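You operate a simulated robot arm through the tools that you are given. There is no shell and no other tool.

You run a simulated two-armed robot. Do the job below in one go: nothing can be reset, and whatever is moved stays where it is left.

Task
Take the yellow flow cap and leave it on the top of the pipettes bench. Then take the lid off the damp trap and lay it down on the top of the packing bench. Then take the medium orange-band weight on the top of the fittings bench and put it away on the green felt pad. Then put the green flow regulator on the top of the meters bench away on the top of the loading bench. Then turn the pressure dial to 1000. Then take the orange bore gauge and leave it on top of the green-tab sheet. Then put the purple cloth on the top of the cleaning bench. Do these in the order given. Set down upright: yellow flow cap, medium orange-band weight.

It is judged by the outcome, as a careful person would: the job done as asked, and still so three seconds after it is handed in. It fails if anything else is knocked over, pushed out of place, dropped, spilled or broken. A push-on lid holds only when it is set on centred and level and pressed home; a screw cap is set on level and turned clockwise until tight. Flat cloth is picked up by pressing the open fingertips on it (5 to 10 N) and closing them slowly along it; thin cloth reads only 2 to 8 mm in the jaws.

Robot
Two 7-joint arms with two-finger parallel grippers on one trunk, on a base that moves. Base frame: it is fixed to the floor where the robot stands at the start and does not move with it; the origin is under the middle of the robot, x ahead of it, y to its left, z up. Lengths are in mm, angles in degrees, forces in N, time in s.
The left shoulder is at the start at [50, 209, 1196], the right one opposite. With the tool pointing down near the work surface each hand reaches from about 100 to 900 mm from the robot's upright axis, wherever it stands, measured 20 degrees to its own side. Places, roughly: damp trap (20x9x9 cm) [-600, -1400, 800]; green felt pad (40x17 cm) [-5400, 1500, 780]; green flow regulator [-1250, 0, 750]; green-tab sheet [2500, 3250, 750]; medium orange-band weight [750, 1000, 750]; orange bore gauge [2250, 3500, 750]; pressure dial [-2100, 2500, 800]; purple cloth (7x9x4 cm) [3700, 1300, 800]; top of the cleaning bench [2300, 3700, 800]; top of the loading bench [-2400, 600, 800]; top of the pipettes bench [-4400, -600, 800]; yellow flow cap (7x7x9 cm) [-1200, -1600, 800]. Payload 4.4 kg a hand.
The tool frame of a hand sits at the grasp point between the pads (the TCP): z along the fingers, y along the line on which they close. The tips reach 23 mm beyond it. Largest opening 94 mm; finger width 38, thickness 10; the body of the gripper, 54 by 96 mm, starts 39 mm behind the TCP.
Orientation is told as [roll, pitch, yaw] about the base's x, y, z axes, in that order, counted from this pose: with the fingers straight down and closing along the base's y, the tool's x points along the base's -x, its y along +y and its z along -z.

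Tools
- The arms move only by the tool jog_arm. It takes "left_plan", "right_plan" or both (then of equal length, played together; a hand with none holds still); each is a list of rows, each a list of 7 numbers: the shift along the tool's x, y, z in mm, then the turn, a rotation vector about the tool's x, y, z in degrees, then the finger opening in mm, from 0 to 94. In form: [[x, y, z, rx, ry, rz, grip], ...]. A call has 1 to 20 rows; each row shifts and turns the commanded pose from where the row before left it, along the tool's axes as they then stand. Each row takes 0.2 s and may step no farther than 50 mm and 8.6 degrees from the row before; otherwise, or with a gripper value out of range, the whole call is refused. A pose out of reach is approached as far as the arm can. The call stops where the force on the tool passes 40 N (or 10 N more than at its start, if that is more) or the arm is blocked; 0.2 s more then pass. The fingers move at their own pace (about 108 mm/s each) and stop on an object; they squeeze with about 20 N. The grip force told is the motor's: it shows also when the fingers shut on nothing. Time passes only in rows, and 0.2 s behind the last, so rows that do not move let the fingers close. The reply holds the time, the measured pose of the TCP, the force on the tool along the base axes, the opening and the grip force, in the units named above and with some noise, with the torque about the TCP (base axes, N m) and any sound that the robot's microphone picked up.
- Cameras (640 x 400 px; columns grow to the right, rows downward): "scene" is now at [156.4, -11.3, 1373.6]; the picture's right is [-0.12, -0.99, 0.00], its down [-0.52, 0.06, -0.85] and it looks along [0.84, -0.10, -0.53] (base axes); focal length 264 px, centre (320, 200). "left" rides on the left gripper at [86, -16, -75] in its tool frame; the picture's right is [0.18, 0.98, 0.00], its down [-0.58, 0.11, -0.81] and it looks along [-0.79, 0.15, 0.59] (tool axes); focal length 243 px, centre (320, 200). "right" rides on the right gripper at [86, 16, -74] in its tool frame; the picture's right is [-0.18, 0.98, 0.00], its down [-0.58, -0.11, -0.81] and it looks along [-0.79, -0.15, 0.59] (tool axes); focal length 243 px, centre (320, 200). There is no depth. A picture from a camera that has moved, and an enlarged one, comes with that camera's place and axes in the base frame and with its lens.
- camera(camera): a new picture of that camera. The clock stands still meanwhile.
- raise_lower(by): slides the trunk up (or, below 0, down) by that many mm; the arms and the scene camera ride with it, the base frame stays. It gives what a move gives, with no picture.
- steer(legs): drives the robot by 1 to 6 legs, each [ahead, left, turn to the left] in mm, mm and degrees, along the robot's own axes; the way and the turn of a leg run together, so that a leg with both is an arc; at most 1500 mm and 180 degrees a leg. The arms and the cameras ride along, it lands a little off, and it stops where it bumps. It gives what a move gives.
- pan_tilt(pan, tilt): turns the head with the scene camera to pan (to the left, within 80 degrees either way) and tilt (down, from -29 to 69), counted from straight ahead of the robot. It gives what a move gives.
- inspect(camera, box): a new picture of the part [left, top, right, bottom] of that camera's present view, enlarged. The clock stands still meanwhile.
- finish_job(): hands the job in; it is judged then, once.

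Nothing tells you exact positions but the pictures and the camera data. Unless the task says otherwise, let go and move clear before handing in.

The tools are called after "Call:" by a JSON object that holds its "method" and its "body". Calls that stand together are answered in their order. jog_arm: Moves the arms, as the interface text tells. Its arguments: {"type":"object","properties":{"left_plan":{"type":"array","items":{"type":"array","items":{"type":"number"}}},"right_plan":{"type":"array","items":{"type":"array","items":{"type":"number"}}}},"required":[]} The other tools are called the same way: raise_lower (by) moves the trunk up or down; steer (legs) drives the base; pan_tilt (pan, tilt) turns the head that bears the scene camera; camera (camera) takes a picture; inspect (camera, box) takes an enlarged picture of a part of a camera's view; finish_job () hands the job in.

At the start:

```text
time: 0.0
left_position: [644.8, 303.3, 1091.2]
left_ee_rot: [-0.1, 0.0, 0.1]
left_ft_force: [0.1, 0.4, -0.6]
left_ft_torque: [-0.02, -0.01, -0.02]
left_finger_gap: 94.3
left_grasp_force: 0.0
right_position: [588.2, -288.2, 993.2]
right_ee_rot: [0.0, 0.0, 0.0]
right_ft_force: [0.6, 0.5, 0.3]
right_ft_torque: [0.0, 0.02, -0.04]
right_finger_gap: 94.0
right_grasp_force: 0.0
trunk travel left (down, up): [-275.0, 288.0]
robot x, y, heading: [-4.4, 2.4, 0.1]
head pan, tilt (commanded): [-6.6, 31.8]
```

scene: 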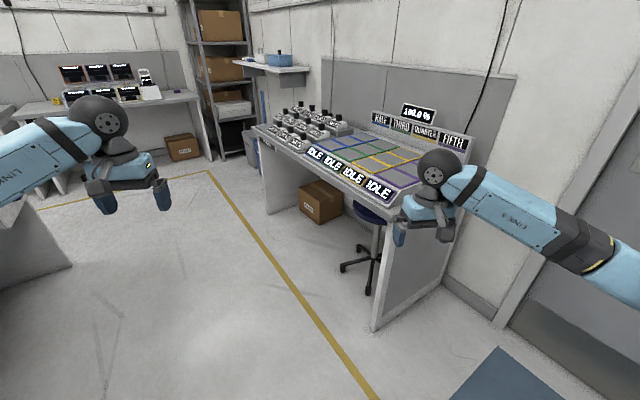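
right: 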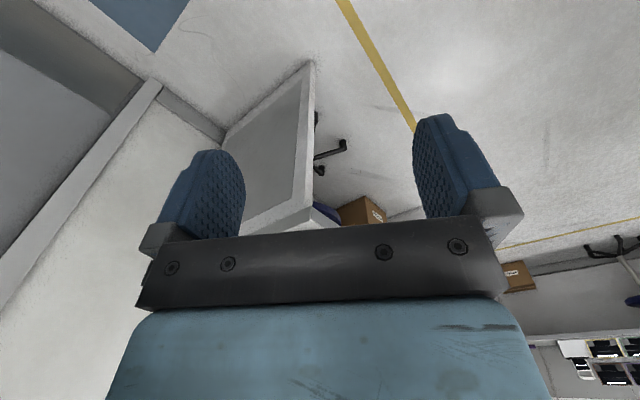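
left: 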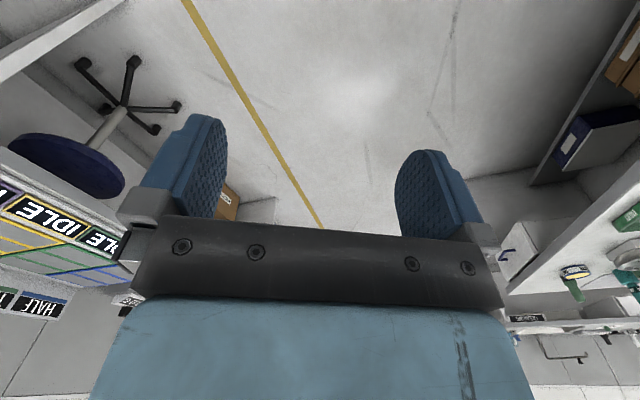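

I see a lab room with several benches; a bench with an IDLE panel is ahead of me. I will look around with the head first to build a map before driving.

Call:
{"method": "pan_tilt", "body": {"pan": 75, "tilt": 25}}

Call:
{"method": "camera", "body": {"camera": "scene"}}

Call:
{"method": "pan_tilt", "body": {"pan": 35, "tilt": 25}}

Call:
{"method": "camera", "body": {"camera": "scene"}}

Call:
{"method": "pan_tilt", "body": {"pan": -75, "tilt": 25}}

Call:
{"method": "camera", "body": {"camera": "scene"}}

```text
time: 1.6
left_position: [644.0, 303.5, 1089.9]
left_ee_rot: [0.0, 0.0, -0.1]
left_ft_force: [0.3, 0.3, 0.2]
left_ft_torque: [0.02, 0.03, -0.01]
left_finger_gap: 93.9
left_grasp_force: 0.0
right_position: [587.4, -289.1, 994.2]
right_ee_rot: [0.0, 0.0, 0.0]
right_ft_force: [0.2, -0.7, -0.1]
right_ft_torque: [0.01, 0.0, 0.04]
right_finger_gap: 93.8
right_grasp_force: 0.0
trunk travel left (down, up): [-275.0, 288.0]
robot x, y, heading: [1.2, -1.9, 0.0]
head pan, tilt (commanded): [75.0, 25.0]
```

```text
taken
camera scene: at [91.3, 88.0, 1384.5], right [0.97, -0.26, 0.0], down [-0.11, -0.41, -0.91], along [0.24, 0.88, -0.42], focal length 264 px, centre (320, 200)
```

scene: 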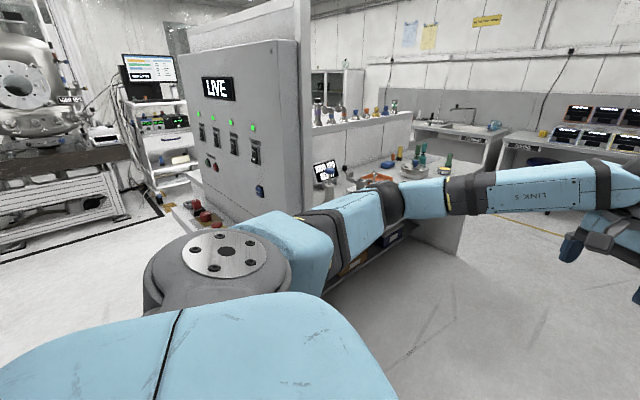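

```text
time: 2.6
left_position: [643.5, 304.4, 1091.1]
left_ee_rot: [0.0, 0.0, 0.0]
left_ft_force: [0.5, 0.3, 0.0]
left_ft_torque: [-0.01, 0.02, 0.01]
left_finger_gap: 94.2
left_grasp_force: 0.0
right_position: [588.1, -288.8, 994.0]
right_ee_rot: [-0.1, 0.0, 0.0]
right_ft_force: [0.2, -0.5, 0.4]
right_ft_torque: [-0.01, -0.01, 0.0]
right_finger_gap: 93.8
right_grasp_force: 0.0
trunk travel left (down, up): [-275.0, 288.0]
robot x, y, heading: [-2.2, -2.4, -0.0]
head pan, tilt (commanded): [35.0, 25.0]
```

```text
taken
camera scene: at [142.8, 51.9, 1384.5], right [0.57, -0.82, 0.0], down [-0.35, -0.24, -0.91], along [0.74, 0.52, -0.42], focal length 264 px, centre (320, 200)
```

scene: 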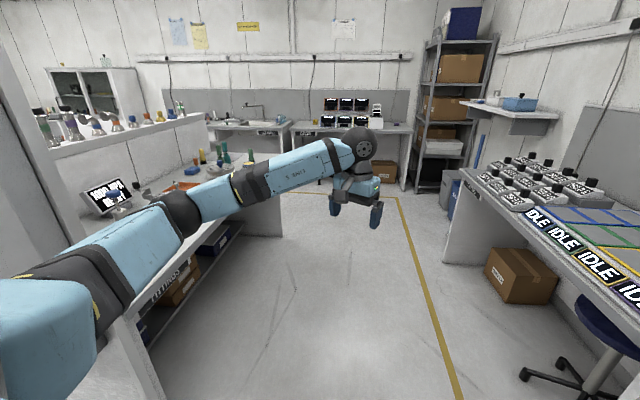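

```text
time: 4.5
left_position: [642.4, 304.4, 1090.9]
left_ee_rot: [0.0, 0.0, 0.0]
left_ft_force: [-0.4, 0.4, 0.4]
left_ft_torque: [-0.01, -0.01, 0.02]
left_finger_gap: 94.1
left_grasp_force: 0.0
right_position: [588.3, -289.0, 994.4]
right_ee_rot: [0.0, 0.0, 0.0]
right_ft_force: [0.0, -0.1, -0.1]
right_ft_torque: [-0.01, -0.02, 0.01]
right_finger_gap: 93.8
right_grasp_force: 0.0
trunk travel left (down, up): [-275.0, 288.0]
robot x, y, heading: [-0.8, -0.9, -0.0]
head pan, tilt (commanded): [-75.0, 25.0]
```

```text
taken
camera scene: at [91.3, -90.0, 1384.5], right [-0.97, -0.26, 0.0], down [-0.11, 0.41, -0.91], along [0.23, -0.88, -0.42], focal length 264 px, centre (320, 200)
```

scene: 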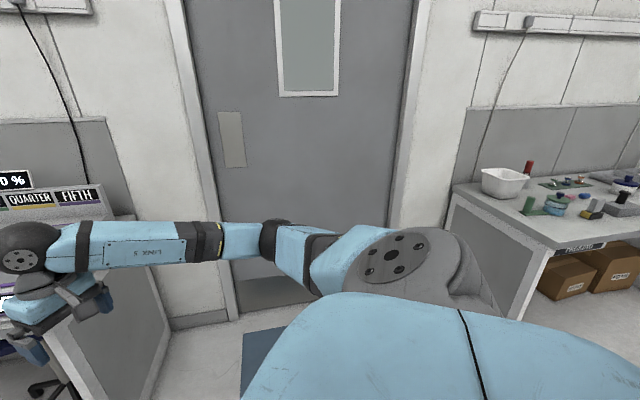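

I see the fittings bench to my left, the panel bench ahead, a door to the right and a bench to the back right. I will draw the arms in a little and turn to see the rest of the room.

Call:
{"method": "jog_arm", "body": {"left_plan": [[45, 0, 0, 0, 0, 0, 94], [45, 0, 0, 0, 0, 0, 94], [45, 0, 0, 0, 0, 0, 94], [45, 0, 0, 0, 0, 0, 94], [45, 0, 0, 0, 0, 0, 94]], "right_plan": [[40, 0, -20, 0, 0, 0, 94], [40, 0, -20, 0, 0, 0, 94], [40, 0, -20, 0, 0, 0, 94], [40, 0, -20, 0, 0, 0, 94], [20, 0, -20, 0, 0, 0, 94]]}}

Call:
{"method": "steer", "body": {"legs": [[0, 0, -90]]}}

Call:
{"method": "pan_tilt", "body": {"pan": 0, "tilt": 25}}

Call:
{"method": "camera", "body": {"camera": "scene"}}

Call:
{"method": "pan_tilt", "body": {"pan": -50, "tilt": 25}}

Call:
{"method": "camera", "body": {"camera": "scene"}}

```text
time: 5.7
left_position: [418.7, 304.5, 1091.6]
left_ee_rot: [0.1, -0.1, 0.1]
left_ft_force: [-0.9, -0.6, -0.2]
left_ft_torque: [-0.01, -0.02, 0.02]
left_finger_gap: 94.0
left_grasp_force: 0.0
right_position: [408.7, -288.5, 1094.6]
right_ee_rot: [0.0, -0.1, 0.0]
right_ft_force: [-1.0, 0.0, 1.0]
right_ft_torque: [-0.03, 0.02, 0.0]
right_finger_gap: 94.2
right_grasp_force: 0.1
trunk travel left (down, up): [-275.0, 288.0]
robot x, y, heading: [1.3, -1.2, 0.1]
head pan, tilt (commanded): [-75.0, 25.0]
```

```text
time: 9.9
left_position: [302.6, -421.5, 1090.4]
left_ee_rot: [0.0, 0.0, -90.3]
left_ft_force: [0.6, -0.2, 0.5]
left_ft_torque: [0.03, -0.03, -0.01]
left_finger_gap: 94.0
left_grasp_force: 0.1
right_position: [-291.2, -409.0, 1093.3]
right_ee_rot: [0.0, 0.1, -90.3]
right_ft_force: [0.1, 0.4, 0.3]
right_ft_torque: [-0.01, 0.0, -0.02]
right_finger_gap: 94.2
right_grasp_force: 0.1
trunk travel left (down, up): [-275.0, 288.0]
robot x, y, heading: [-0.7, 2.5, -90.5]
head pan, tilt (commanded): [-75.0, 25.0]
```

```text
time: 11.4
left_position: [303.3, -422.1, 1090.6]
left_ee_rot: [0.0, 0.0, -90.3]
left_ft_force: [0.3, 0.5, -0.1]
left_ft_torque: [0.01, -0.02, 0.01]
left_finger_gap: 94.3
left_grasp_force: 0.0
right_position: [-290.4, -408.8, 1093.3]
right_ee_rot: [-0.1, -0.1, -90.4]
right_ft_force: [-0.6, 0.0, 0.6]
right_ft_torque: [0.02, -0.01, 0.02]
right_finger_gap: 94.0
right_grasp_force: 0.1
trunk travel left (down, up): [-275.0, 288.0]
robot x, y, heading: [-2.0, -1.8, -90.0]
head pan, tilt (commanded): [0.0, 25.0]
```

```text
taken
camera scene: at [-0.9, -160.5, 1384.5], right [-1.0, 0.01, 0.0], down [0.0, 0.42, -0.91], along [-0.01, -0.91, -0.42], focal length 264 px, centre (320, 200)
```

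scene: 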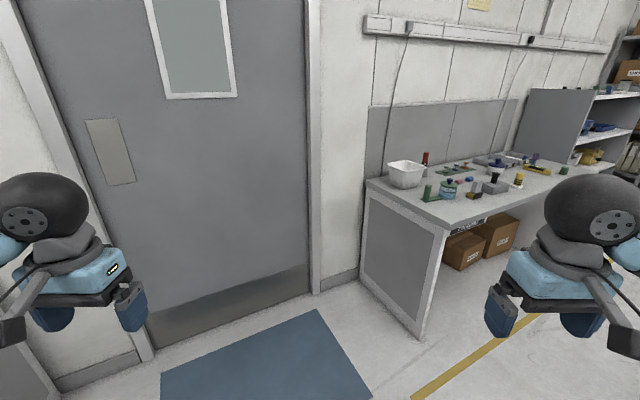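

```text
time: 12.6
left_position: [302.4, -422.0, 1091.0]
left_ee_rot: [0.1, 0.0, -90.3]
left_ft_force: [-0.7, 0.4, 0.1]
left_ft_torque: [0.04, 0.01, 0.01]
left_finger_gap: 94.2
left_grasp_force: 0.0
right_position: [-289.5, -409.0, 1093.3]
right_ee_rot: [0.1, 0.1, -90.4]
right_ft_force: [0.6, 0.3, -0.5]
right_ft_torque: [-0.01, -0.01, -0.01]
right_finger_gap: 94.2
right_grasp_force: 0.1
trunk travel left (down, up): [-275.0, 288.0]
robot x, y, heading: [-1.2, 1.2, -90.4]
head pan, tilt (commanded): [-50.0, 25.0]
```

```text
taken
camera scene: at [-71.1, -127.3, 1384.5], right [-0.64, 0.77, 0.0], down [0.32, 0.27, -0.91], along [-0.7, -0.58, -0.42], focal length 264 px, centre (320, 200)
```

scene: 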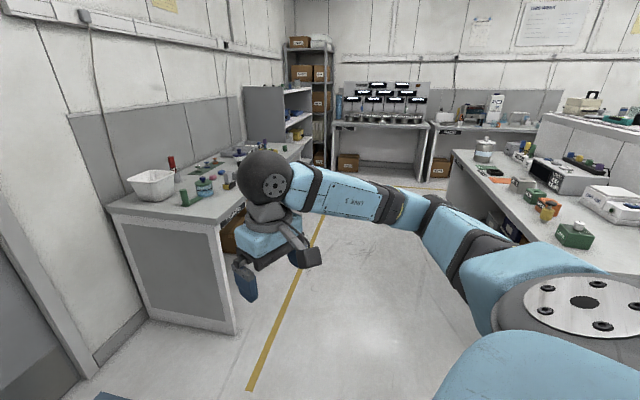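

The bench on the right-hand wall should carry the yellow flow cap and the damp trap; I'll zoom in on it and on the label.

Call:
{"method": "inspect", "body": {"camera": "scene", "box": [100, 120, 320, 260]}}

Call:
{"method": "inspect", "body": {"camera": "scene", "box": [420, 80, 640, 260]}}

Call:
{"method": "inspect", "body": {"camera": "scene", "box": [280, 20, 460, 180]}}

```text
2.86 times, centred on (210, 190) of scene
camera zoom: at [-71.1, -127.3, 1384.5], right [-0.64, 0.77, 0.0], down [0.32, 0.27, -0.91], along [-0.7, -0.58, -0.42], focal length 755 px, centre (634, 229)
```

zoom: 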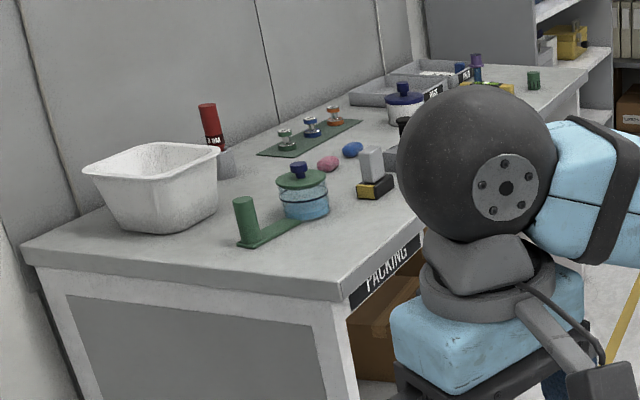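

```text
2.22 times, centred on (530, 170) of scene
camera zoom: at [-71.1, -127.3, 1384.5], right [-0.64, 0.77, 0.0], down [0.32, 0.27, -0.91], along [-0.7, -0.58, -0.42], focal length 587 px, centre (-147, 267)
```

zoom: 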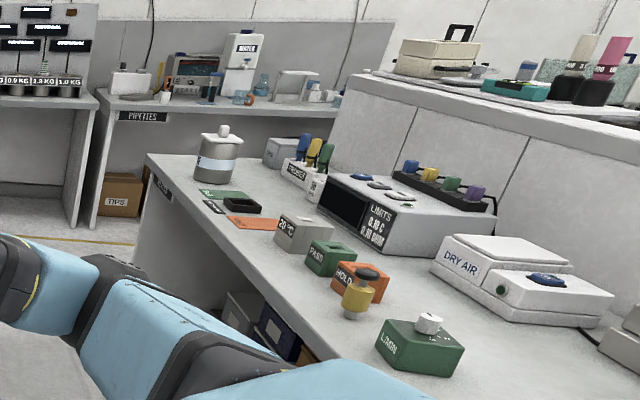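

```text
2.50 times, centred on (370, 100) of scene
camera zoom: at [-71.1, -127.3, 1384.5], right [-0.64, 0.77, 0.0], down [0.32, 0.27, -0.91], along [-0.7, -0.58, -0.42], focal length 661 px, centre (195, 450)
```

zoom: 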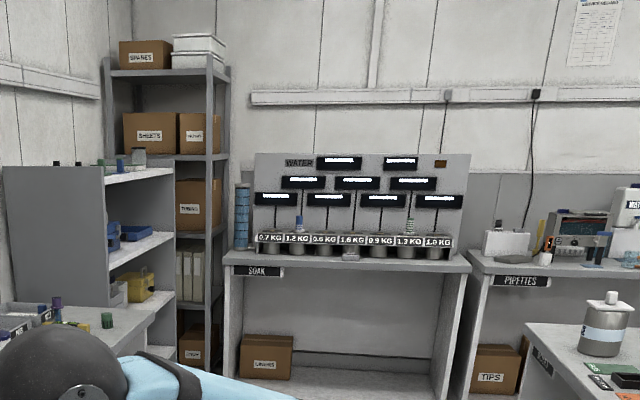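

The near bench is labelled PACKING. I'll look further round to the right, behind the start pose, before driving.

Call:
{"method": "steer", "body": {"legs": [[0, 0, -90]]}}

Call:
{"method": "pan_tilt", "body": {"pan": 0, "tilt": 22}}

Call:
{"method": "camera", "body": {"camera": "scene"}}

Call:
{"method": "pan_tilt", "body": {"pan": -50, "tilt": 22}}

Call:
{"method": "camera", "body": {"camera": "scene"}}

Call:
{"method": "pan_tilt", "body": {"pan": 30, "tilt": 22}}

Call:
{"method": "camera", "body": {"camera": "scene"}}

```text
time: 16.8
left_position: [-425.1, -296.6, 1091.6]
left_ee_rot: [0.0, 0.0, 178.9]
left_ft_force: [-0.2, 0.2, -0.6]
left_ft_torque: [0.02, -0.04, -0.01]
left_finger_gap: 94.1
left_grasp_force: 0.0
right_position: [-403.8, 295.5, 1093.5]
right_ee_rot: [0.0, 0.0, 178.9]
right_ft_force: [-0.5, 0.5, 0.5]
right_ft_torque: [-0.01, -0.01, -0.02]
right_finger_gap: 94.1
right_grasp_force: 0.0
trunk travel left (down, up): [-275.0, 288.0]
robot x, y, heading: [1.5, 3.3, 179.1]
head pan, tilt (commanded): [-50.0, 25.0]
```

```text
time: 18.0
left_position: [-425.9, -297.8, 1090.0]
left_ee_rot: [-0.1, 0.0, 179.0]
left_ft_force: [-0.3, 0.1, 0.0]
left_ft_torque: [0.04, 0.01, 0.01]
left_finger_gap: 94.2
left_grasp_force: 0.0
right_position: [-404.8, 295.1, 1093.9]
right_ee_rot: [0.0, -0.1, 178.9]
right_ft_force: [0.2, 0.2, 0.2]
right_ft_torque: [-0.05, -0.01, -0.02]
right_finger_gap: 93.8
right_grasp_force: 0.0
trunk travel left (down, up): [-275.0, 288.0]
robot x, y, heading: [1.0, -1.4, 178.7]
head pan, tilt (commanded): [0.0, 22.0]
```

```text
taken
camera scene: at [-160.2, 2.0, 1389.3], right [0.02, 1.0, 0.0], down [0.37, -0.01, -0.93], along [-0.93, 0.02, -0.37], focal length 264 px, centre (320, 200)
```

scene: 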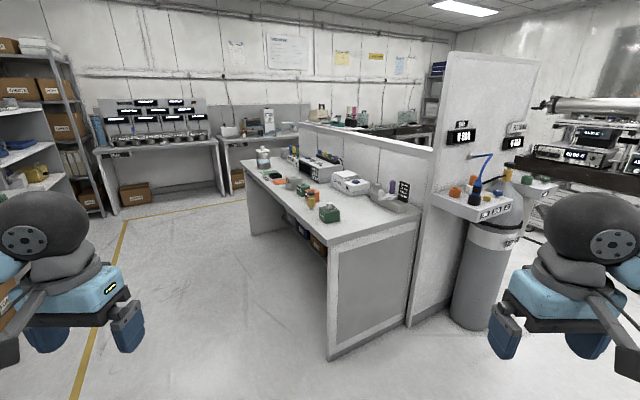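

```text
time: 19.2
left_position: [-426.5, -297.4, 1090.8]
left_ee_rot: [-0.1, 0.0, 179.0]
left_ft_force: [0.0, -0.3, -0.6]
left_ft_torque: [0.03, -0.03, -0.01]
left_finger_gap: 94.1
left_grasp_force: 0.0
right_position: [-404.1, 297.3, 1093.3]
right_ee_rot: [0.0, 0.1, 178.9]
right_ft_force: [0.1, 0.0, 0.2]
right_ft_torque: [0.02, -0.05, 0.0]
right_finger_gap: 94.1
right_grasp_force: 0.1
trunk travel left (down, up): [-275.0, 288.0]
robot x, y, heading: [-0.2, -1.5, 178.8]
head pan, tilt (commanded): [-50.0, 22.0]
```

```text
taken
camera scene: at [-125.8, 72.4, 1389.3], right [0.78, 0.63, 0.0], down [0.24, -0.29, -0.93], along [-0.58, 0.72, -0.37], focal length 264 px, centre (320, 200)
```

scene: 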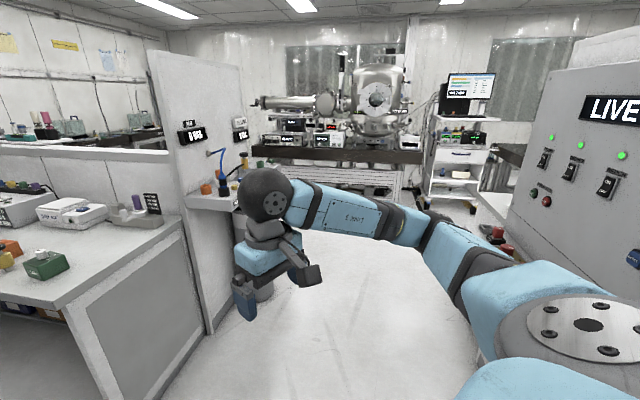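

```text
time: 20.7
left_position: [-425.2, -297.5, 1091.0]
left_ee_rot: [0.0, 0.0, 179.0]
left_ft_force: [0.1, -0.2, -0.3]
left_ft_torque: [0.0, 0.0, -0.03]
left_finger_gap: 94.0
left_grasp_force: 0.1
right_position: [-405.8, 295.6, 1092.9]
right_ee_rot: [-0.1, -0.1, 178.9]
right_ft_force: [0.5, 0.4, 0.0]
right_ft_torque: [0.01, -0.02, 0.04]
right_finger_gap: 94.0
right_grasp_force: 0.0
trunk travel left (down, up): [-275.0, 288.0]
robot x, y, heading: [0.1, 2.8, 178.5]
head pan, tilt (commanded): [30.0, 22.0]
```

```text
taken
camera scene: at [-148.6, -44.6, 1389.3], right [-0.48, 0.88, 0.0], down [0.33, 0.18, -0.93], along [-0.81, -0.45, -0.37], focal length 264 px, centre (320, 200)
```

scene: 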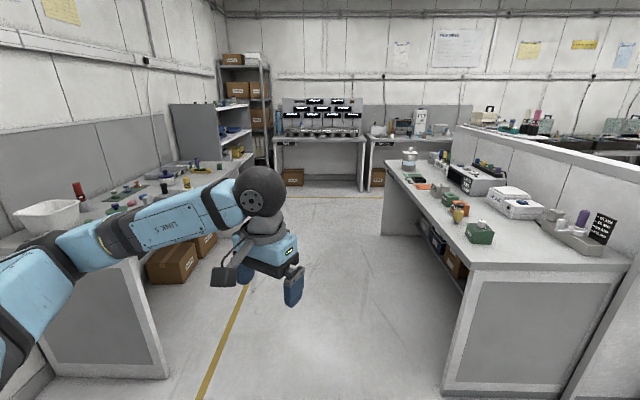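

The room is turned about 27° against my base frame, with the packing bench to the left of the corridor and the meters bench to the right. I'll drive along the corridor and face the packing bench.

Call:
{"method": "steer", "body": {"legs": [[0, 0, 28.5], [1300, 200, 0], [0, 0, 90]]}}

Call:
{"method": "pan_tilt", "body": {"pan": 0, "tilt": 35}}

Call:
{"method": "camera", "body": {"camera": "scene"}}

```text
time: 32.5
left_position: [-626.7, -1002.0, 1091.0]
left_ee_rot: [0.0, 0.0, -64.8]
left_ft_force: [0.1, 0.2, -0.5]
left_ft_torque: [-0.01, -0.01, -0.02]
left_finger_gap: 94.0
left_grasp_force: 0.0
right_position: [-1169.4, -1246.1, 1094.3]
right_ee_rot: [0.0, 0.0, -64.7]
right_ft_force: [-0.6, 0.2, -0.2]
right_ft_torque: [-0.03, -0.01, -0.01]
right_finger_gap: 94.0
right_grasp_force: 0.1
trunk travel left (down, up): [-275.0, 288.0]
robot x, y, heading: [-1084.3, -752.2, -64.8]
head pan, tilt (commanded): [30.0, 22.0]
```

```text
time: 33.5
left_position: [-627.2, -1001.6, 1090.1]
left_ee_rot: [0.0, 0.0, -64.7]
left_ft_force: [0.1, 0.8, -0.2]
left_ft_torque: [0.0, -0.01, 0.02]
left_finger_gap: 93.9
left_grasp_force: 0.1
right_position: [-1168.9, -1245.4, 1092.6]
right_ee_rot: [-0.1, -0.1, -64.7]
right_ft_force: [0.7, 0.6, 0.7]
right_ft_torque: [0.0, 0.01, 0.01]
right_finger_gap: 94.1
right_grasp_force: 0.0
trunk travel left (down, up): [-275.0, 288.0]
robot x, y, heading: [-1083.6, -750.9, -64.7]
head pan, tilt (commanded): [0.0, 35.0]
```

```text
taken
camera scene: at [-1016.2, -893.8, 1368.8], right [-0.9, -0.43, 0.0], down [-0.25, 0.52, -0.82], along [0.35, -0.74, -0.57], focal length 264 px, centre (320, 200)
```

scene: 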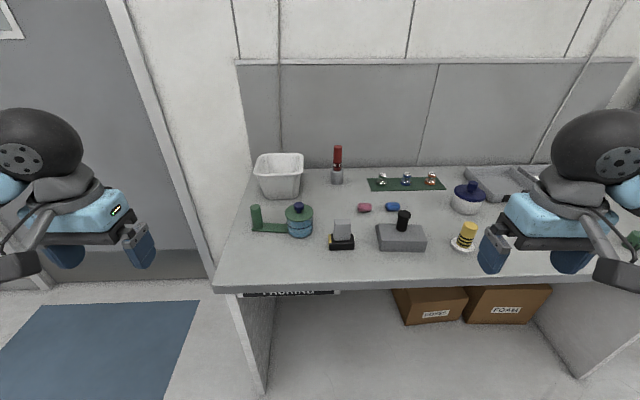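

I now face the packing bench with all its items in view. I'll zoom in on them.

Call:
{"method": "inspect", "body": {"camera": "scene", "box": [210, 130, 450, 280]}}

Call:
{"method": "inspect", "body": {"camera": "scene", "box": [400, 130, 640, 280]}}

```text
2.67 times, centred on (330, 205) of scene
camera zoom: at [-1016.2, -893.8, 1368.8], right [-0.9, -0.43, 0.0], down [-0.25, 0.52, -0.82], along [0.35, -0.74, -0.57], focal length 705 px, centre (293, 187)
```

zoom: 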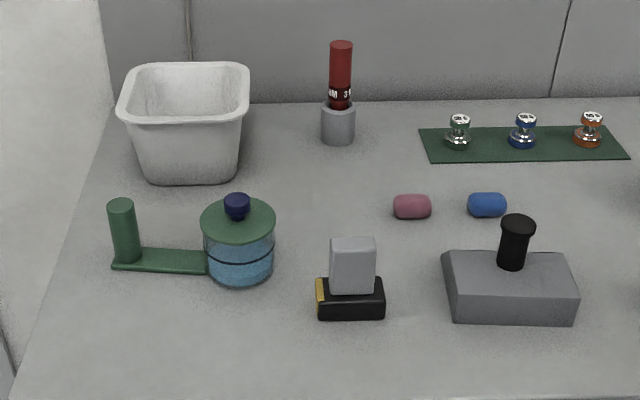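

```text
2.67 times, centred on (520, 205) of scene
camera zoom: at [-1016.2, -893.8, 1368.8], right [-0.9, -0.43, 0.0], down [-0.25, 0.52, -0.82], along [0.35, -0.74, -0.57], focal length 705 px, centre (-213, 187)
```

zoom: 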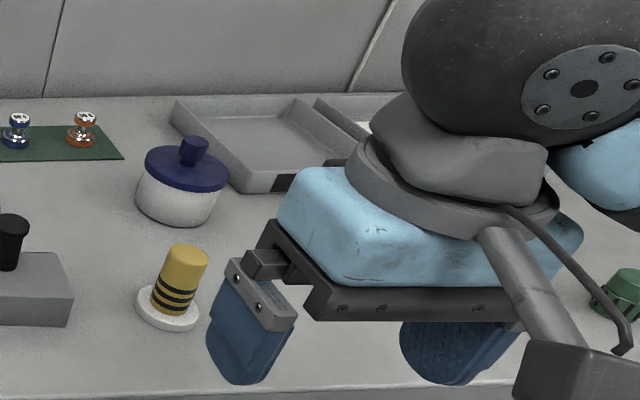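

The yellow banded cap on its white base stands near [-1169, -1661], and the damp trap with its green lid and blue knob near [-670, -1460]. I'll move closer and line up the right hand over the cap.

Call:
{"method": "steer", "body": {"legs": [[170, -150, 0]]}}

Call:
{"method": "camera", "body": {"camera": "scene"}}

Call:
{"method": "camera", "body": {"camera": "right"}}

```text
time: 35.4
left_position: [-686.3, -1220.3, 1090.7]
left_ee_rot: [0.0, 0.0, -64.7]
left_ft_force: [-0.8, 0.1, 0.0]
left_ft_torque: [0.03, -0.01, 0.0]
left_finger_gap: 93.8
left_grasp_force: 0.1
right_position: [-1227.4, -1465.3, 1094.3]
right_ee_rot: [0.1, 0.0, -64.6]
right_ft_force: [0.6, -0.2, 1.8]
right_ft_torque: [0.01, -0.03, -0.03]
right_finger_gap: 94.3
right_grasp_force: 0.0
trunk travel left (down, up): [-275.0, 288.0]
robot x, y, heading: [-1144.6, -969.2, -64.9]
head pan, tilt (commanded): [0.0, 35.0]
```

```text
taken
camera scene: at [-1076.1, -1112.7, 1368.7], right [-0.9, -0.43, 0.0], down [-0.25, 0.52, -0.82], along [0.35, -0.74, -0.57], focal length 264 px, centre (320, 200)
```

scene: 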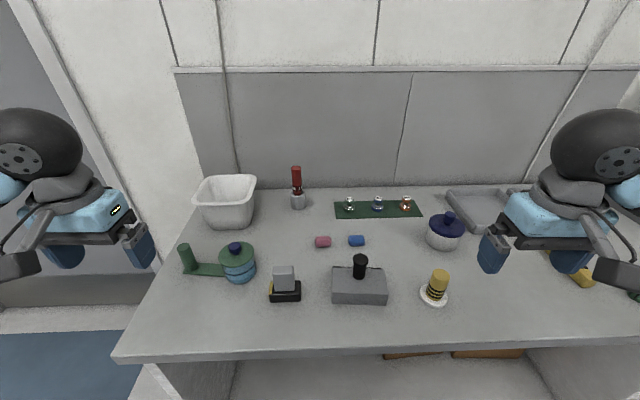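

```text
taken
camera right: at [-1247.9, -1378.9, 1166.4], right [0.97, 0.25, 0.0], down [0.15, -0.57, 0.81], along [0.21, -0.78, -0.59], focal length 243 px, centre (320, 200)
```

right: 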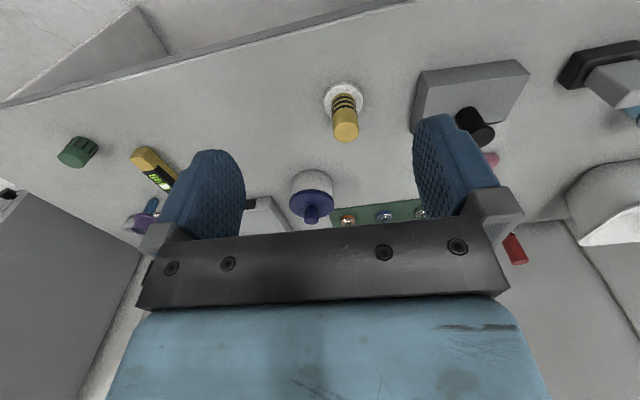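

I'll move the right hand to above the cap and look again to refine its place.

Call:
{"method": "jog_arm", "body": {"right_plan": [[-46, 4, 0, 0, 0, 0, 94], [-46, 4, 20, 0, 0, 0, 94], [-46, 3, 30, 0, 0, 0, 94], [0, 0, 40, 0, 0, 0, 94]]}}

Call:
{"method": "camera", "body": {"camera": "right"}}

Call:
{"method": "camera", "body": {"camera": "scene"}}

```text
refused: row 2 steps farther than a row can; nothing moved
```

```text
taken
camera right: at [-1247.9, -1378.9, 1166.4], right [0.97, 0.25, 0.0], down [0.15, -0.57, 0.81], along [0.21, -0.78, -0.59], focal length 243 px, centre (320, 200)
```

right: 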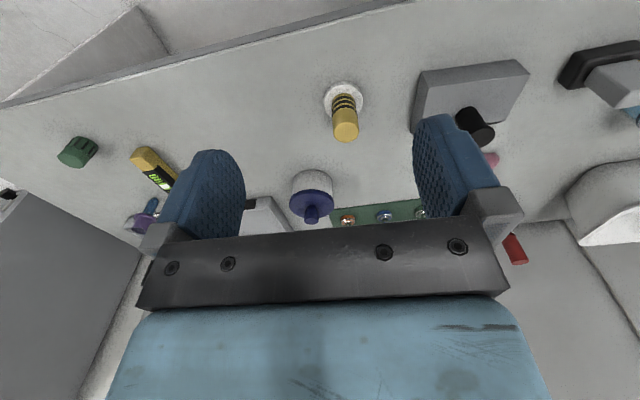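

```text
taken
camera scene: at [-1076.1, -1112.7, 1368.7], right [-0.9, -0.43, 0.0], down [-0.25, 0.52, -0.82], along [0.35, -0.74, -0.57], focal length 264 px, centre (320, 200)
```

scene: 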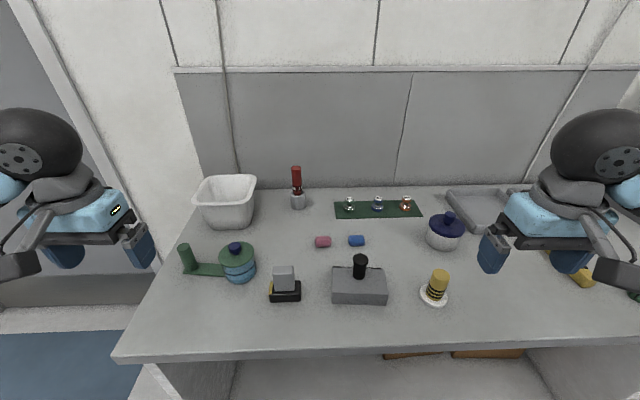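

The row step was a touch too long. I'll redo it with shorter rows, moving over the cap.

Call:
{"method": "jog_arm", "body": {"right_plan": [[-40, 4, 0, 0, 0, 0, 94], [-40, 4, 20, 0, 0, 0, 94], [-40, 3, 20, 0, 0, 0, 94], [-18, 0, 40, 0, 0, 0, 94], [0, 0, 10, 0, 0, 0, 94]]}}

Call:
{"method": "camera", "body": {"camera": "right"}}

Call:
{"method": "camera", "body": {"camera": "scene"}}

```text
time: 36.6
left_position: [-687.3, -1219.3, 1090.8]
left_ee_rot: [0.0, 0.0, -64.5]
left_ft_force: [0.3, 0.2, 0.2]
left_ft_torque: [-0.01, 0.02, 0.02]
left_finger_gap: 94.1
left_grasp_force: 0.1
right_position: [-1156.6, -1583.3, 1003.6]
right_ee_rot: [0.1, -0.1, -64.6]
right_ft_force: [-0.8, -0.5, -0.4]
right_ft_torque: [0.0, -0.05, 0.03]
right_finger_gap: 93.9
right_grasp_force: 0.0
trunk travel left (down, up): [-275.0, 288.0]
robot x, y, heading: [-1141.3, -971.4, -64.7]
head pan, tilt (commanded): [0.0, 35.0]
```

```text
taken
camera right: at [-1177.4, -1496.7, 1076.7], right [0.97, 0.25, 0.0], down [0.15, -0.57, 0.81], along [0.21, -0.78, -0.59], focal length 243 px, centre (320, 200)
```

right: 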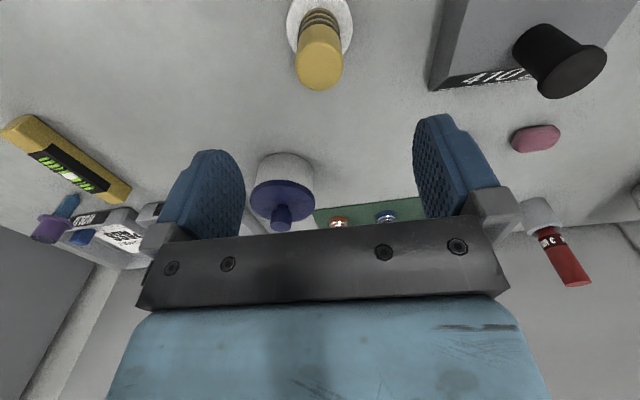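

```text
taken
camera scene: at [-1076.0, -1112.1, 1368.8], right [-0.9, -0.43, 0.0], down [-0.25, 0.52, -0.82], along [0.35, -0.74, -0.57], focal length 264 px, centre (320, 200)
```

scene: 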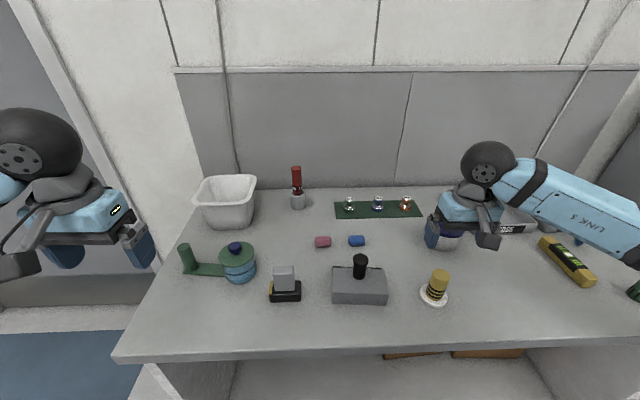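

Both views agree the cap stands at about [-1155, -1584], top near z 890, right under the right hand. I'll lower and grip it on its yellow post.

Call:
{"method": "jog_arm", "body": {"right_plan": [[0, 0, 40, 0, 0, 0, 94], [0, 0, 40, 0, 0, 0, 94], [0, 0, 35, 0, 0, 0, 94], [0, 0, 25, 0, 0, 0, 94], [0, 0, 0, 0, 0, 0, 94]]}}

Call:
{"method": "camera", "body": {"camera": "right"}}

```text
time: 37.8
left_position: [-686.8, -1219.5, 1091.5]
left_ee_rot: [0.0, 0.1, -64.6]
left_ft_force: [0.2, 0.4, -0.3]
left_ft_torque: [-0.02, 0.02, 0.02]
left_finger_gap: 93.9
left_grasp_force: 0.0
right_position: [-1160.2, -1584.1, 862.2]
right_ee_rot: [0.0, 0.0, -64.6]
right_ft_force: [1.2, 0.5, -0.6]
right_ft_torque: [-0.03, -0.01, 0.0]
right_finger_gap: 94.0
right_grasp_force: 0.0
trunk travel left (down, up): [-275.0, 288.0]
robot x, y, heading: [-1144.6, -973.5, -64.5]
head pan, tilt (commanded): [0.0, 35.0]
```

```text
taken
camera right: at [-1179.3, -1498.8, 936.1], right [0.97, 0.26, 0.0], down [0.15, -0.57, 0.81], along [0.21, -0.78, -0.59], focal length 243 px, centre (320, 200)
```

right: 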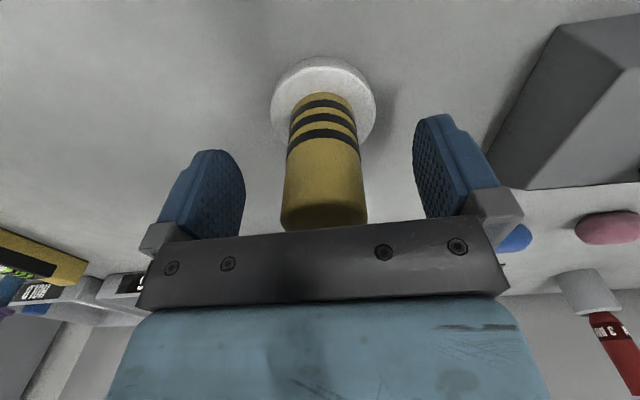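

The cap's post sits between the fingers, about 6 mm toward me. I'll nudge and close on it.

Call:
{"method": "jog_arm", "body": {"right_plan": [[6, 2, 0, 0, 0, 0, 94], [0, 0, 0, 0, 0, 0, 60], [0, 0, 0, 0, 0, 0, 45], [0, 0, 0, 0, 0, 0, 30], [0, 0, 0, 0, 0, 0, 20], [0, 0, 0, 0, 0, 0, 20]]}}

Call:
{"method": "camera", "body": {"camera": "right"}}

```text
time: 39.2
left_position: [-686.4, -1219.0, 1090.7]
left_ee_rot: [0.1, 0.0, -64.6]
left_ft_force: [0.3, -0.3, -0.2]
left_ft_torque: [0.02, -0.03, -0.02]
left_finger_gap: 94.0
left_grasp_force: 0.1
right_position: [-1160.2, -1578.9, 862.9]
right_ee_rot: [0.1, 0.0, -64.6]
right_ft_force: [-0.8, -0.8, -0.5]
right_ft_torque: [-0.07, 0.04, 0.01]
right_finger_gap: 37.6
right_grasp_force: 20.0
trunk travel left (down, up): [-275.0, 288.0]
robot x, y, heading: [-1144.9, -971.8, -64.6]
head pan, tilt (commanded): [0.0, 35.0]
```

```text
taken
camera right: at [-1179.7, -1493.0, 936.6], right [0.97, 0.25, 0.0], down [0.15, -0.57, 0.81], along [0.21, -0.78, -0.59], focal length 243 px, centre (320, 200)
```

right: 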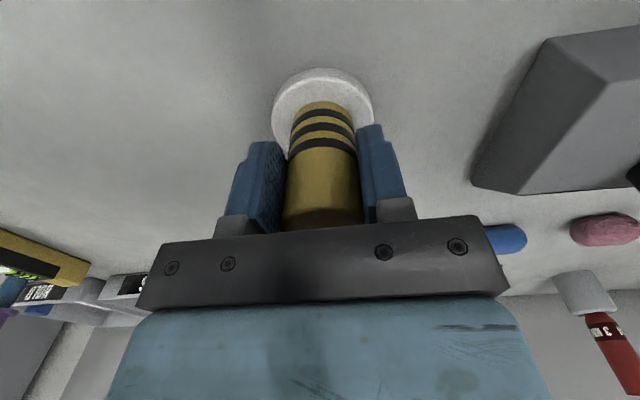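

The cap is held (37.6 mm, 20 N). I'll lift a little and check that the white base comes with it.

Call:
{"method": "jog_arm", "body": {"right_plan": [[0, 0, -15, 0, 0, 0, 20], [0, 0, -25, 0, 0, 0, 20], [0, 0, 0, 0, 0, 0, 20]]}}

Call:
{"method": "camera", "body": {"camera": "right"}}

Call:
{"method": "inspect", "body": {"camera": "scene", "box": [380, 200, 500, 320]}}

```text
time: 40.0
left_position: [-687.1, -1220.5, 1090.2]
left_ee_rot: [0.0, 0.0, -64.6]
left_ft_force: [-0.5, 0.4, 1.0]
left_ft_torque: [0.01, 0.02, 0.0]
left_finger_gap: 93.9
left_grasp_force: 0.1
right_position: [-1160.1, -1578.4, 903.6]
right_ee_rot: [0.0, 0.0, -64.5]
right_ft_force: [-0.4, -0.8, -3.0]
right_ft_torque: [0.02, 0.0, 0.01]
right_finger_gap: 37.5
right_grasp_force: 20.0
trunk travel left (down, up): [-275.0, 288.0]
robot x, y, heading: [-1144.8, -971.4, -64.5]
head pan, tilt (commanded): [0.0, 35.0]
```

```text
taken
camera right: at [-1180.2, -1492.8, 976.9], right [0.97, 0.26, 0.0], down [0.15, -0.57, 0.81], along [0.21, -0.78, -0.59], focal length 243 px, centre (320, 200)
```

right: 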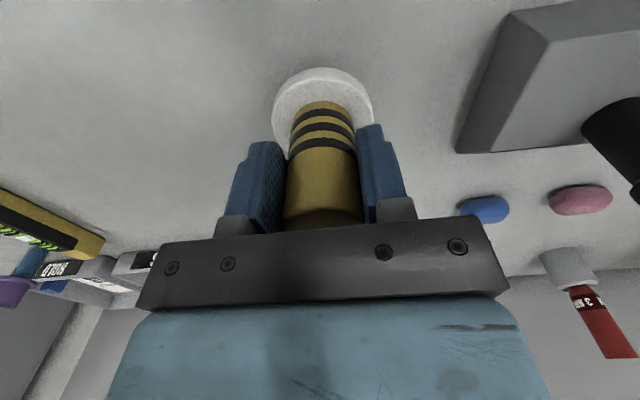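

```text
3.33 times, centred on (440, 260) of scene
camera zoom: at [-1076.2, -1112.9, 1368.6], right [-0.9, -0.43, 0.0], down [-0.25, 0.52, -0.82], along [0.35, -0.74, -0.57], focal length 881 px, centre (-80, 0)
```

zoom: 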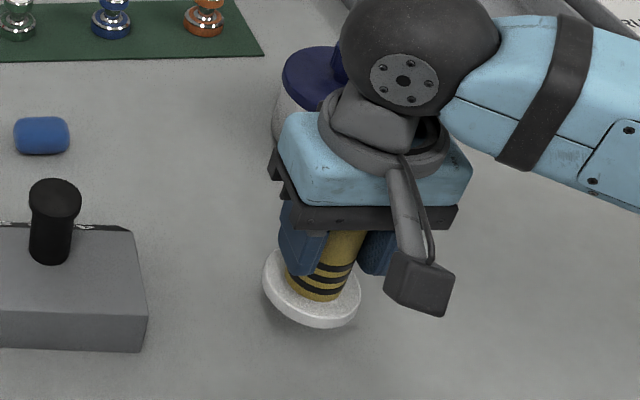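

The cap hangs upright with its base. I'll raise it, draw it in, back off from the packing bench and drive along the corridor to the pipettes bench.

Call:
{"method": "jog_arm", "body": {"right_plan": [[0, 0, -45, 0, 0, 0, 20], [0, 0, -45, 0, 0, 0, 20], [0, 0, -45, 0, 0, 0, 20], [20, 0, -40, 0, 0, 0, 20], [40, 0, 0, 0, 0, 0, 20], [40, 0, 0, 0, 0, 0, 20], [20, 0, 0, 0, 0, 0, 20]]}}

Call:
{"method": "steer", "body": {"legs": [[-260, 0, 0], [0, 0, -90]]}}

Call:
{"method": "pan_tilt", "body": {"pan": 0, "tilt": 22}}

Call:
{"method": "camera", "body": {"camera": "scene"}}

```text
time: 41.6
left_position: [-686.9, -1220.8, 1092.0]
left_ee_rot: [0.1, 0.1, -64.6]
left_ft_force: [0.0, -0.3, 0.2]
left_ft_torque: [0.0, 0.02, -0.01]
left_finger_gap: 93.9
left_grasp_force: 0.1
right_position: [-1212.9, -1469.7, 1078.1]
right_ee_rot: [0.0, 0.0, -64.6]
right_ft_force: [-0.5, -0.1, -3.0]
right_ft_torque: [0.03, 0.04, 0.02]
right_finger_gap: 37.9
right_grasp_force: 20.0
trunk travel left (down, up): [-275.0, 288.0]
robot x, y, heading: [-1140.8, -971.1, -64.5]
head pan, tilt (commanded): [0.0, 35.0]
```

```text
time: 47.4
left_position: [-1514.8, -1183.1, 1090.2]
left_ee_rot: [0.0, 0.0, -156.0]
left_ft_force: [0.8, -0.2, 0.4]
left_ft_torque: [0.0, 0.03, 0.01]
left_finger_gap: 93.9
left_grasp_force: 0.0
right_position: [-1750.4, -653.1, 1077.8]
right_ee_rot: [0.0, 0.0, -156.1]
right_ft_force: [0.8, 0.3, -2.8]
right_ft_torque: [0.03, -0.04, -0.01]
right_finger_gap: 37.6
right_grasp_force: 19.7
trunk travel left (down, up): [-275.0, 288.0]
robot x, y, heading: [-1253.8, -737.5, -156.1]
head pan, tilt (commanded): [0.0, 35.0]
```

```text
time: 48.1
left_position: [-1515.1, -1182.9, 1090.1]
left_ee_rot: [0.1, -0.1, -156.0]
left_ft_force: [0.7, 0.0, -0.2]
left_ft_torque: [-0.02, 0.01, -0.03]
left_finger_gap: 94.0
left_grasp_force: 0.1
right_position: [-1751.1, -652.2, 1078.1]
right_ee_rot: [0.0, 0.0, -156.1]
right_ft_force: [0.5, -0.4, -3.3]
right_ft_torque: [0.0, -0.07, 0.03]
right_finger_gap: 37.5
right_grasp_force: 20.0
trunk travel left (down, up): [-275.0, 288.0]
robot x, y, heading: [-1252.0, -733.3, -156.0]
head pan, tilt (commanded): [0.0, 22.0]
```

```text
taken
camera scene: at [-1401.1, -800.0, 1389.2], right [-0.41, 0.91, 0.0], down [0.34, 0.15, -0.93], along [-0.85, -0.38, -0.38], focal length 264 px, centre (320, 200)
```

scene: 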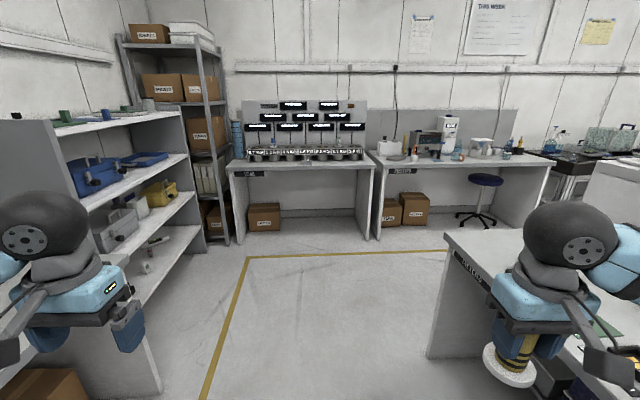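

The cap is safely held in the right hand. The soak and pipettes benches stand at the far wall; I'll drive down the corridor and then sideways to stand before the pipettes bench.

Call:
{"method": "steer", "body": {"legs": [[1400, 0, 0], [400, -50, 0], [0, -600, 0]]}}

Call:
{"method": "pan_tilt", "body": {"pan": 0, "tilt": 30}}

Call:
{"method": "camera", "body": {"camera": "scene"}}

```text
time: 62.5
left_position: [-3421.3, -1370.3, 1090.8]
left_ee_rot: [0.0, 0.0, -154.1]
left_ft_force: [0.2, 0.9, 0.5]
left_ft_torque: [-0.01, 0.03, 0.03]
left_finger_gap: 94.0
left_grasp_force: 0.0
right_position: [-3675.8, -846.8, 1079.3]
right_ee_rot: [0.0, -0.1, -154.1]
right_ft_force: [-0.5, 0.3, -3.0]
right_ft_torque: [0.01, -0.01, 0.03]
right_finger_gap: 37.7
right_grasp_force: 20.2
trunk travel left (down, up): [-275.0, 288.0]
robot x, y, heading: [-3178.8, -908.5, -154.2]
head pan, tilt (commanded): [0.0, 22.0]
```

```text
time: 63.2
left_position: [-3420.5, -1369.7, 1090.8]
left_ee_rot: [0.0, 0.1, -154.2]
left_ft_force: [-0.4, -0.2, -0.2]
left_ft_torque: [-0.02, -0.01, -0.01]
left_finger_gap: 93.8
left_grasp_force: 0.1
right_position: [-3675.4, -846.7, 1078.7]
right_ee_rot: [0.0, 0.0, -154.1]
right_ft_force: [-0.7, -0.2, -3.7]
right_ft_torque: [-0.01, -0.02, 0.02]
right_finger_gap: 37.7
right_grasp_force: 20.1
trunk travel left (down, up): [-275.0, 288.0]
robot x, y, heading: [-3170.5, -913.0, -154.5]
head pan, tilt (commanded): [0.0, 30.0]
```

```text
taken
camera scene: at [-3318.2, -981.5, 1376.5], right [-0.44, 0.9, 0.0], down [0.45, 0.22, -0.87], along [-0.78, -0.38, -0.5], focal length 264 px, centre (320, 200)
```

scene: 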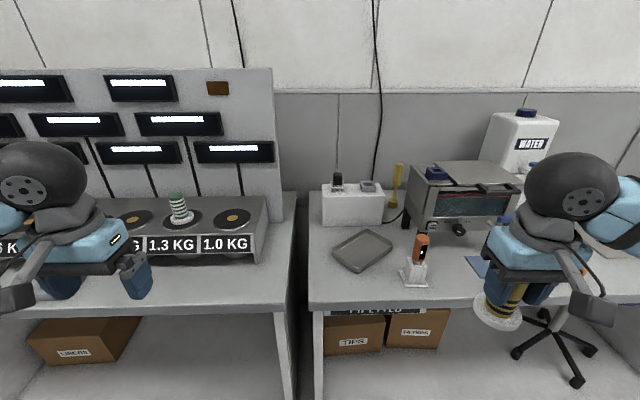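

I'm in front of the gap between the soak and pipettes benches. I'll sidestep right to look for a free spot on the pipettes bench.

Call:
{"method": "steer", "body": {"legs": [[0, -450, 0]]}}

Call:
{"method": "pan_tilt", "body": {"pan": 0, "tilt": 38}}

Call:
{"method": "camera", "body": {"camera": "scene"}}

```text
time: 67.7
left_position: [-3615.1, -968.4, 1089.8]
left_ee_rot: [0.0, 0.0, -153.6]
left_ft_force: [0.7, 0.3, -0.2]
left_ft_torque: [-0.02, 0.02, 0.01]
left_finger_gap: 94.3
left_grasp_force: 0.1
right_position: [-3875.3, -448.6, 1079.0]
right_ee_rot: [0.0, 0.0, -153.5]
right_ft_force: [0.1, -0.1, -3.7]
right_ft_torque: [0.0, -0.03, 0.0]
right_finger_gap: 37.8
right_grasp_force: 19.6
trunk travel left (down, up): [-275.0, 288.0]
robot x, y, heading: [-3377.9, -508.2, -153.8]
head pan, tilt (commanded): [0.0, 30.0]
```

```text
time: 68.4
left_position: [-3614.1, -968.3, 1091.4]
left_ee_rot: [0.0, -0.1, -153.5]
left_ft_force: [-0.4, -0.1, -0.3]
left_ft_torque: [0.0, -0.02, 0.0]
left_finger_gap: 93.8
left_grasp_force: 0.1
right_position: [-3873.9, -448.9, 1079.4]
right_ee_rot: [0.0, 0.0, -153.5]
right_ft_force: [-0.3, 0.2, -3.6]
right_ft_torque: [0.03, -0.03, 0.03]
right_finger_gap: 37.8
right_grasp_force: 20.0
trunk travel left (down, up): [-275.0, 288.0]
robot x, y, heading: [-3373.8, -507.1, -153.8]
head pan, tilt (commanded): [0.0, 38.0]
```

```text
taken
camera scene: at [-3512.1, -577.5, 1364.2], right [-0.45, 0.9, 0.0], down [0.55, 0.27, -0.79], along [-0.71, -0.35, -0.62], focal length 264 px, centre (320, 200)
```

scene: 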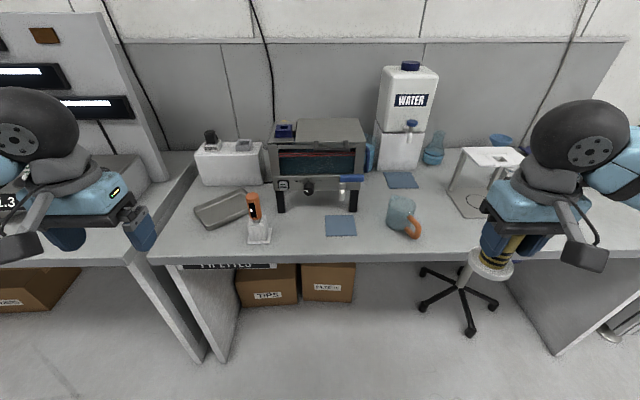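

I see a free patch between the orange dropper stand and the blue square pad, about 100 mm in from the front edge. I'll sidestep back left so the right hand faces it.

Call:
{"method": "steer", "body": {"legs": [[0, 290, 0]]}}

Call:
{"method": "camera", "body": {"camera": "scene"}}

Call:
{"method": "camera", "body": {"camera": "right"}}

```text
time: 71.5
left_position: [-3479.1, -1230.6, 1092.0]
left_ee_rot: [0.0, 0.0, -152.9]
left_ft_force: [-0.7, 0.8, 0.4]
left_ft_torque: [0.02, 0.0, 0.01]
left_finger_gap: 94.0
left_grasp_force: 0.0
right_position: [-3744.6, -712.3, 1078.1]
right_ee_rot: [0.0, 0.1, -152.8]
right_ft_force: [-0.2, 0.1, -2.8]
right_ft_torque: [0.03, -0.04, 0.03]
right_finger_gap: 37.8
right_grasp_force: 19.9
trunk travel left (down, up): [-275.0, 288.0]
robot x, y, heading: [-3243.9, -766.8, -152.8]
head pan, tilt (commanded): [0.0, 38.0]
```

```text
taken
camera scene: at [-3380.9, -837.6, 1364.1], right [-0.46, 0.89, 0.0], down [0.55, 0.28, -0.79], along [-0.7, -0.36, -0.62], focal length 264 px, centre (320, 200)
```

scene: 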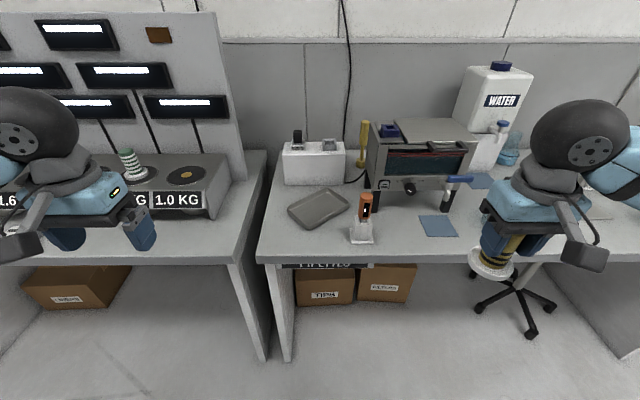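

```text
taken
camera right: at [-3657.7, -686.8, 1151.8], right [0.28, -0.96, 0.0], down [-0.57, -0.17, 0.81], along [-0.77, -0.23, -0.59], focal length 243 px, centre (320, 200)
```

right: 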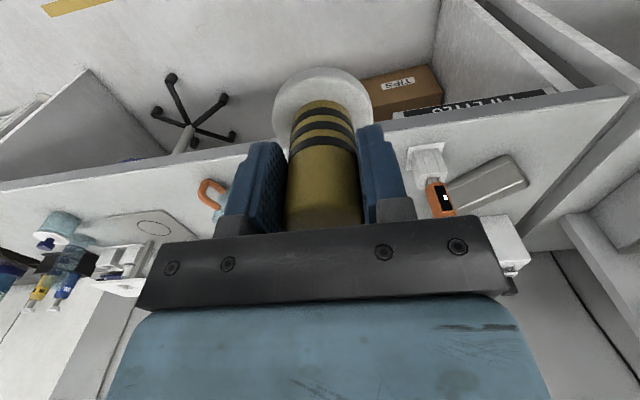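

The free patch is at about [-3986, -888]. I'll bring the cap over it, still high, and check.

Call:
{"method": "jog_arm", "body": {"right_plan": [[-42, 6.5, 0, 0, 0, 0, 20], [-42, 6.5, 0, 0, 0, 0, 20], [-42, 6.5, 0, 0, 0, 0, 20], [-42, 6.5, 0, 0, 0, 0, 20], [-42, 6.5, 0, 0, 0, 0, 20], [-42, 6.5, 0, 0, 0, 0, 20], [-43, 7, 0, 0, 0, 0, 20], [0, 0, 45, 0, 0, 0, 20], [0, 0, 45, 0, 0, 0, 20], [0, 0, 40, 0, 0, 0, 20]]}}

Call:
{"method": "camera", "body": {"camera": "right"}}

Call:
{"method": "camera", "body": {"camera": "scene"}}

```text
time: 73.7
left_position: [-3479.9, -1230.2, 1090.8]
left_ee_rot: [0.0, 0.1, -152.9]
left_ft_force: [-0.2, -0.2, 0.7]
left_ft_torque: [0.0, 0.0, -0.01]
left_finger_gap: 94.2
left_grasp_force: 0.2
right_position: [-3986.1, -890.1, 948.2]
right_ee_rot: [0.0, 0.0, -153.0]
right_ft_force: [0.3, -0.1, -3.3]
right_ft_torque: [0.01, -0.03, -0.02]
right_finger_gap: 37.9
right_grasp_force: 20.0
trunk travel left (down, up): [-275.0, 288.0]
robot x, y, heading: [-3243.2, -764.3, -152.9]
head pan, tilt (commanded): [0.0, 38.0]
```

```text
taken
camera right: at [-3900.0, -864.6, 1020.9], right [0.28, -0.96, 0.0], down [-0.57, -0.17, 0.81], along [-0.77, -0.23, -0.59], focal length 243 px, centre (320, 200)
```

right: 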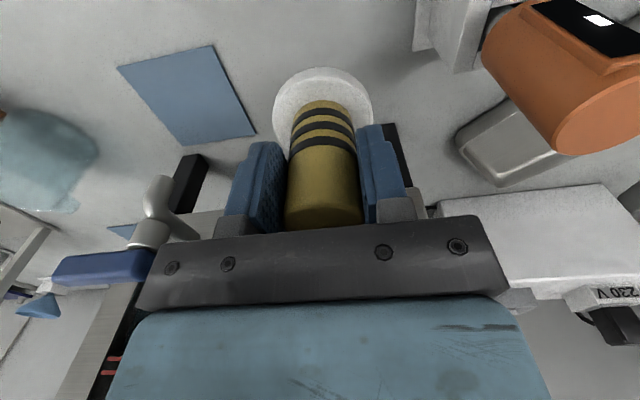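

```text
taken
camera scene: at [-3381.8, -837.4, 1364.1], right [-0.46, 0.89, 0.0], down [0.55, 0.28, -0.79], along [-0.7, -0.36, -0.62], focal length 264 px, centre (320, 200)
```

scene: 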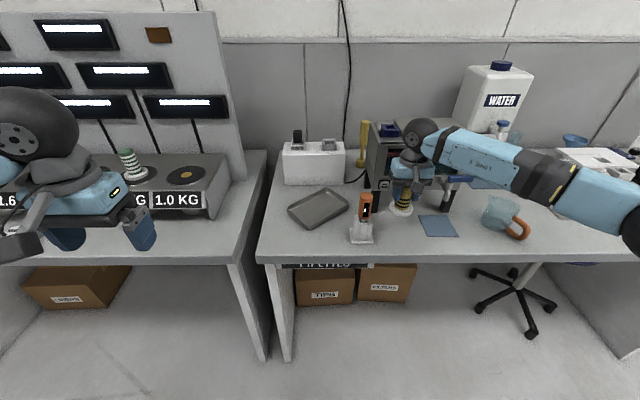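

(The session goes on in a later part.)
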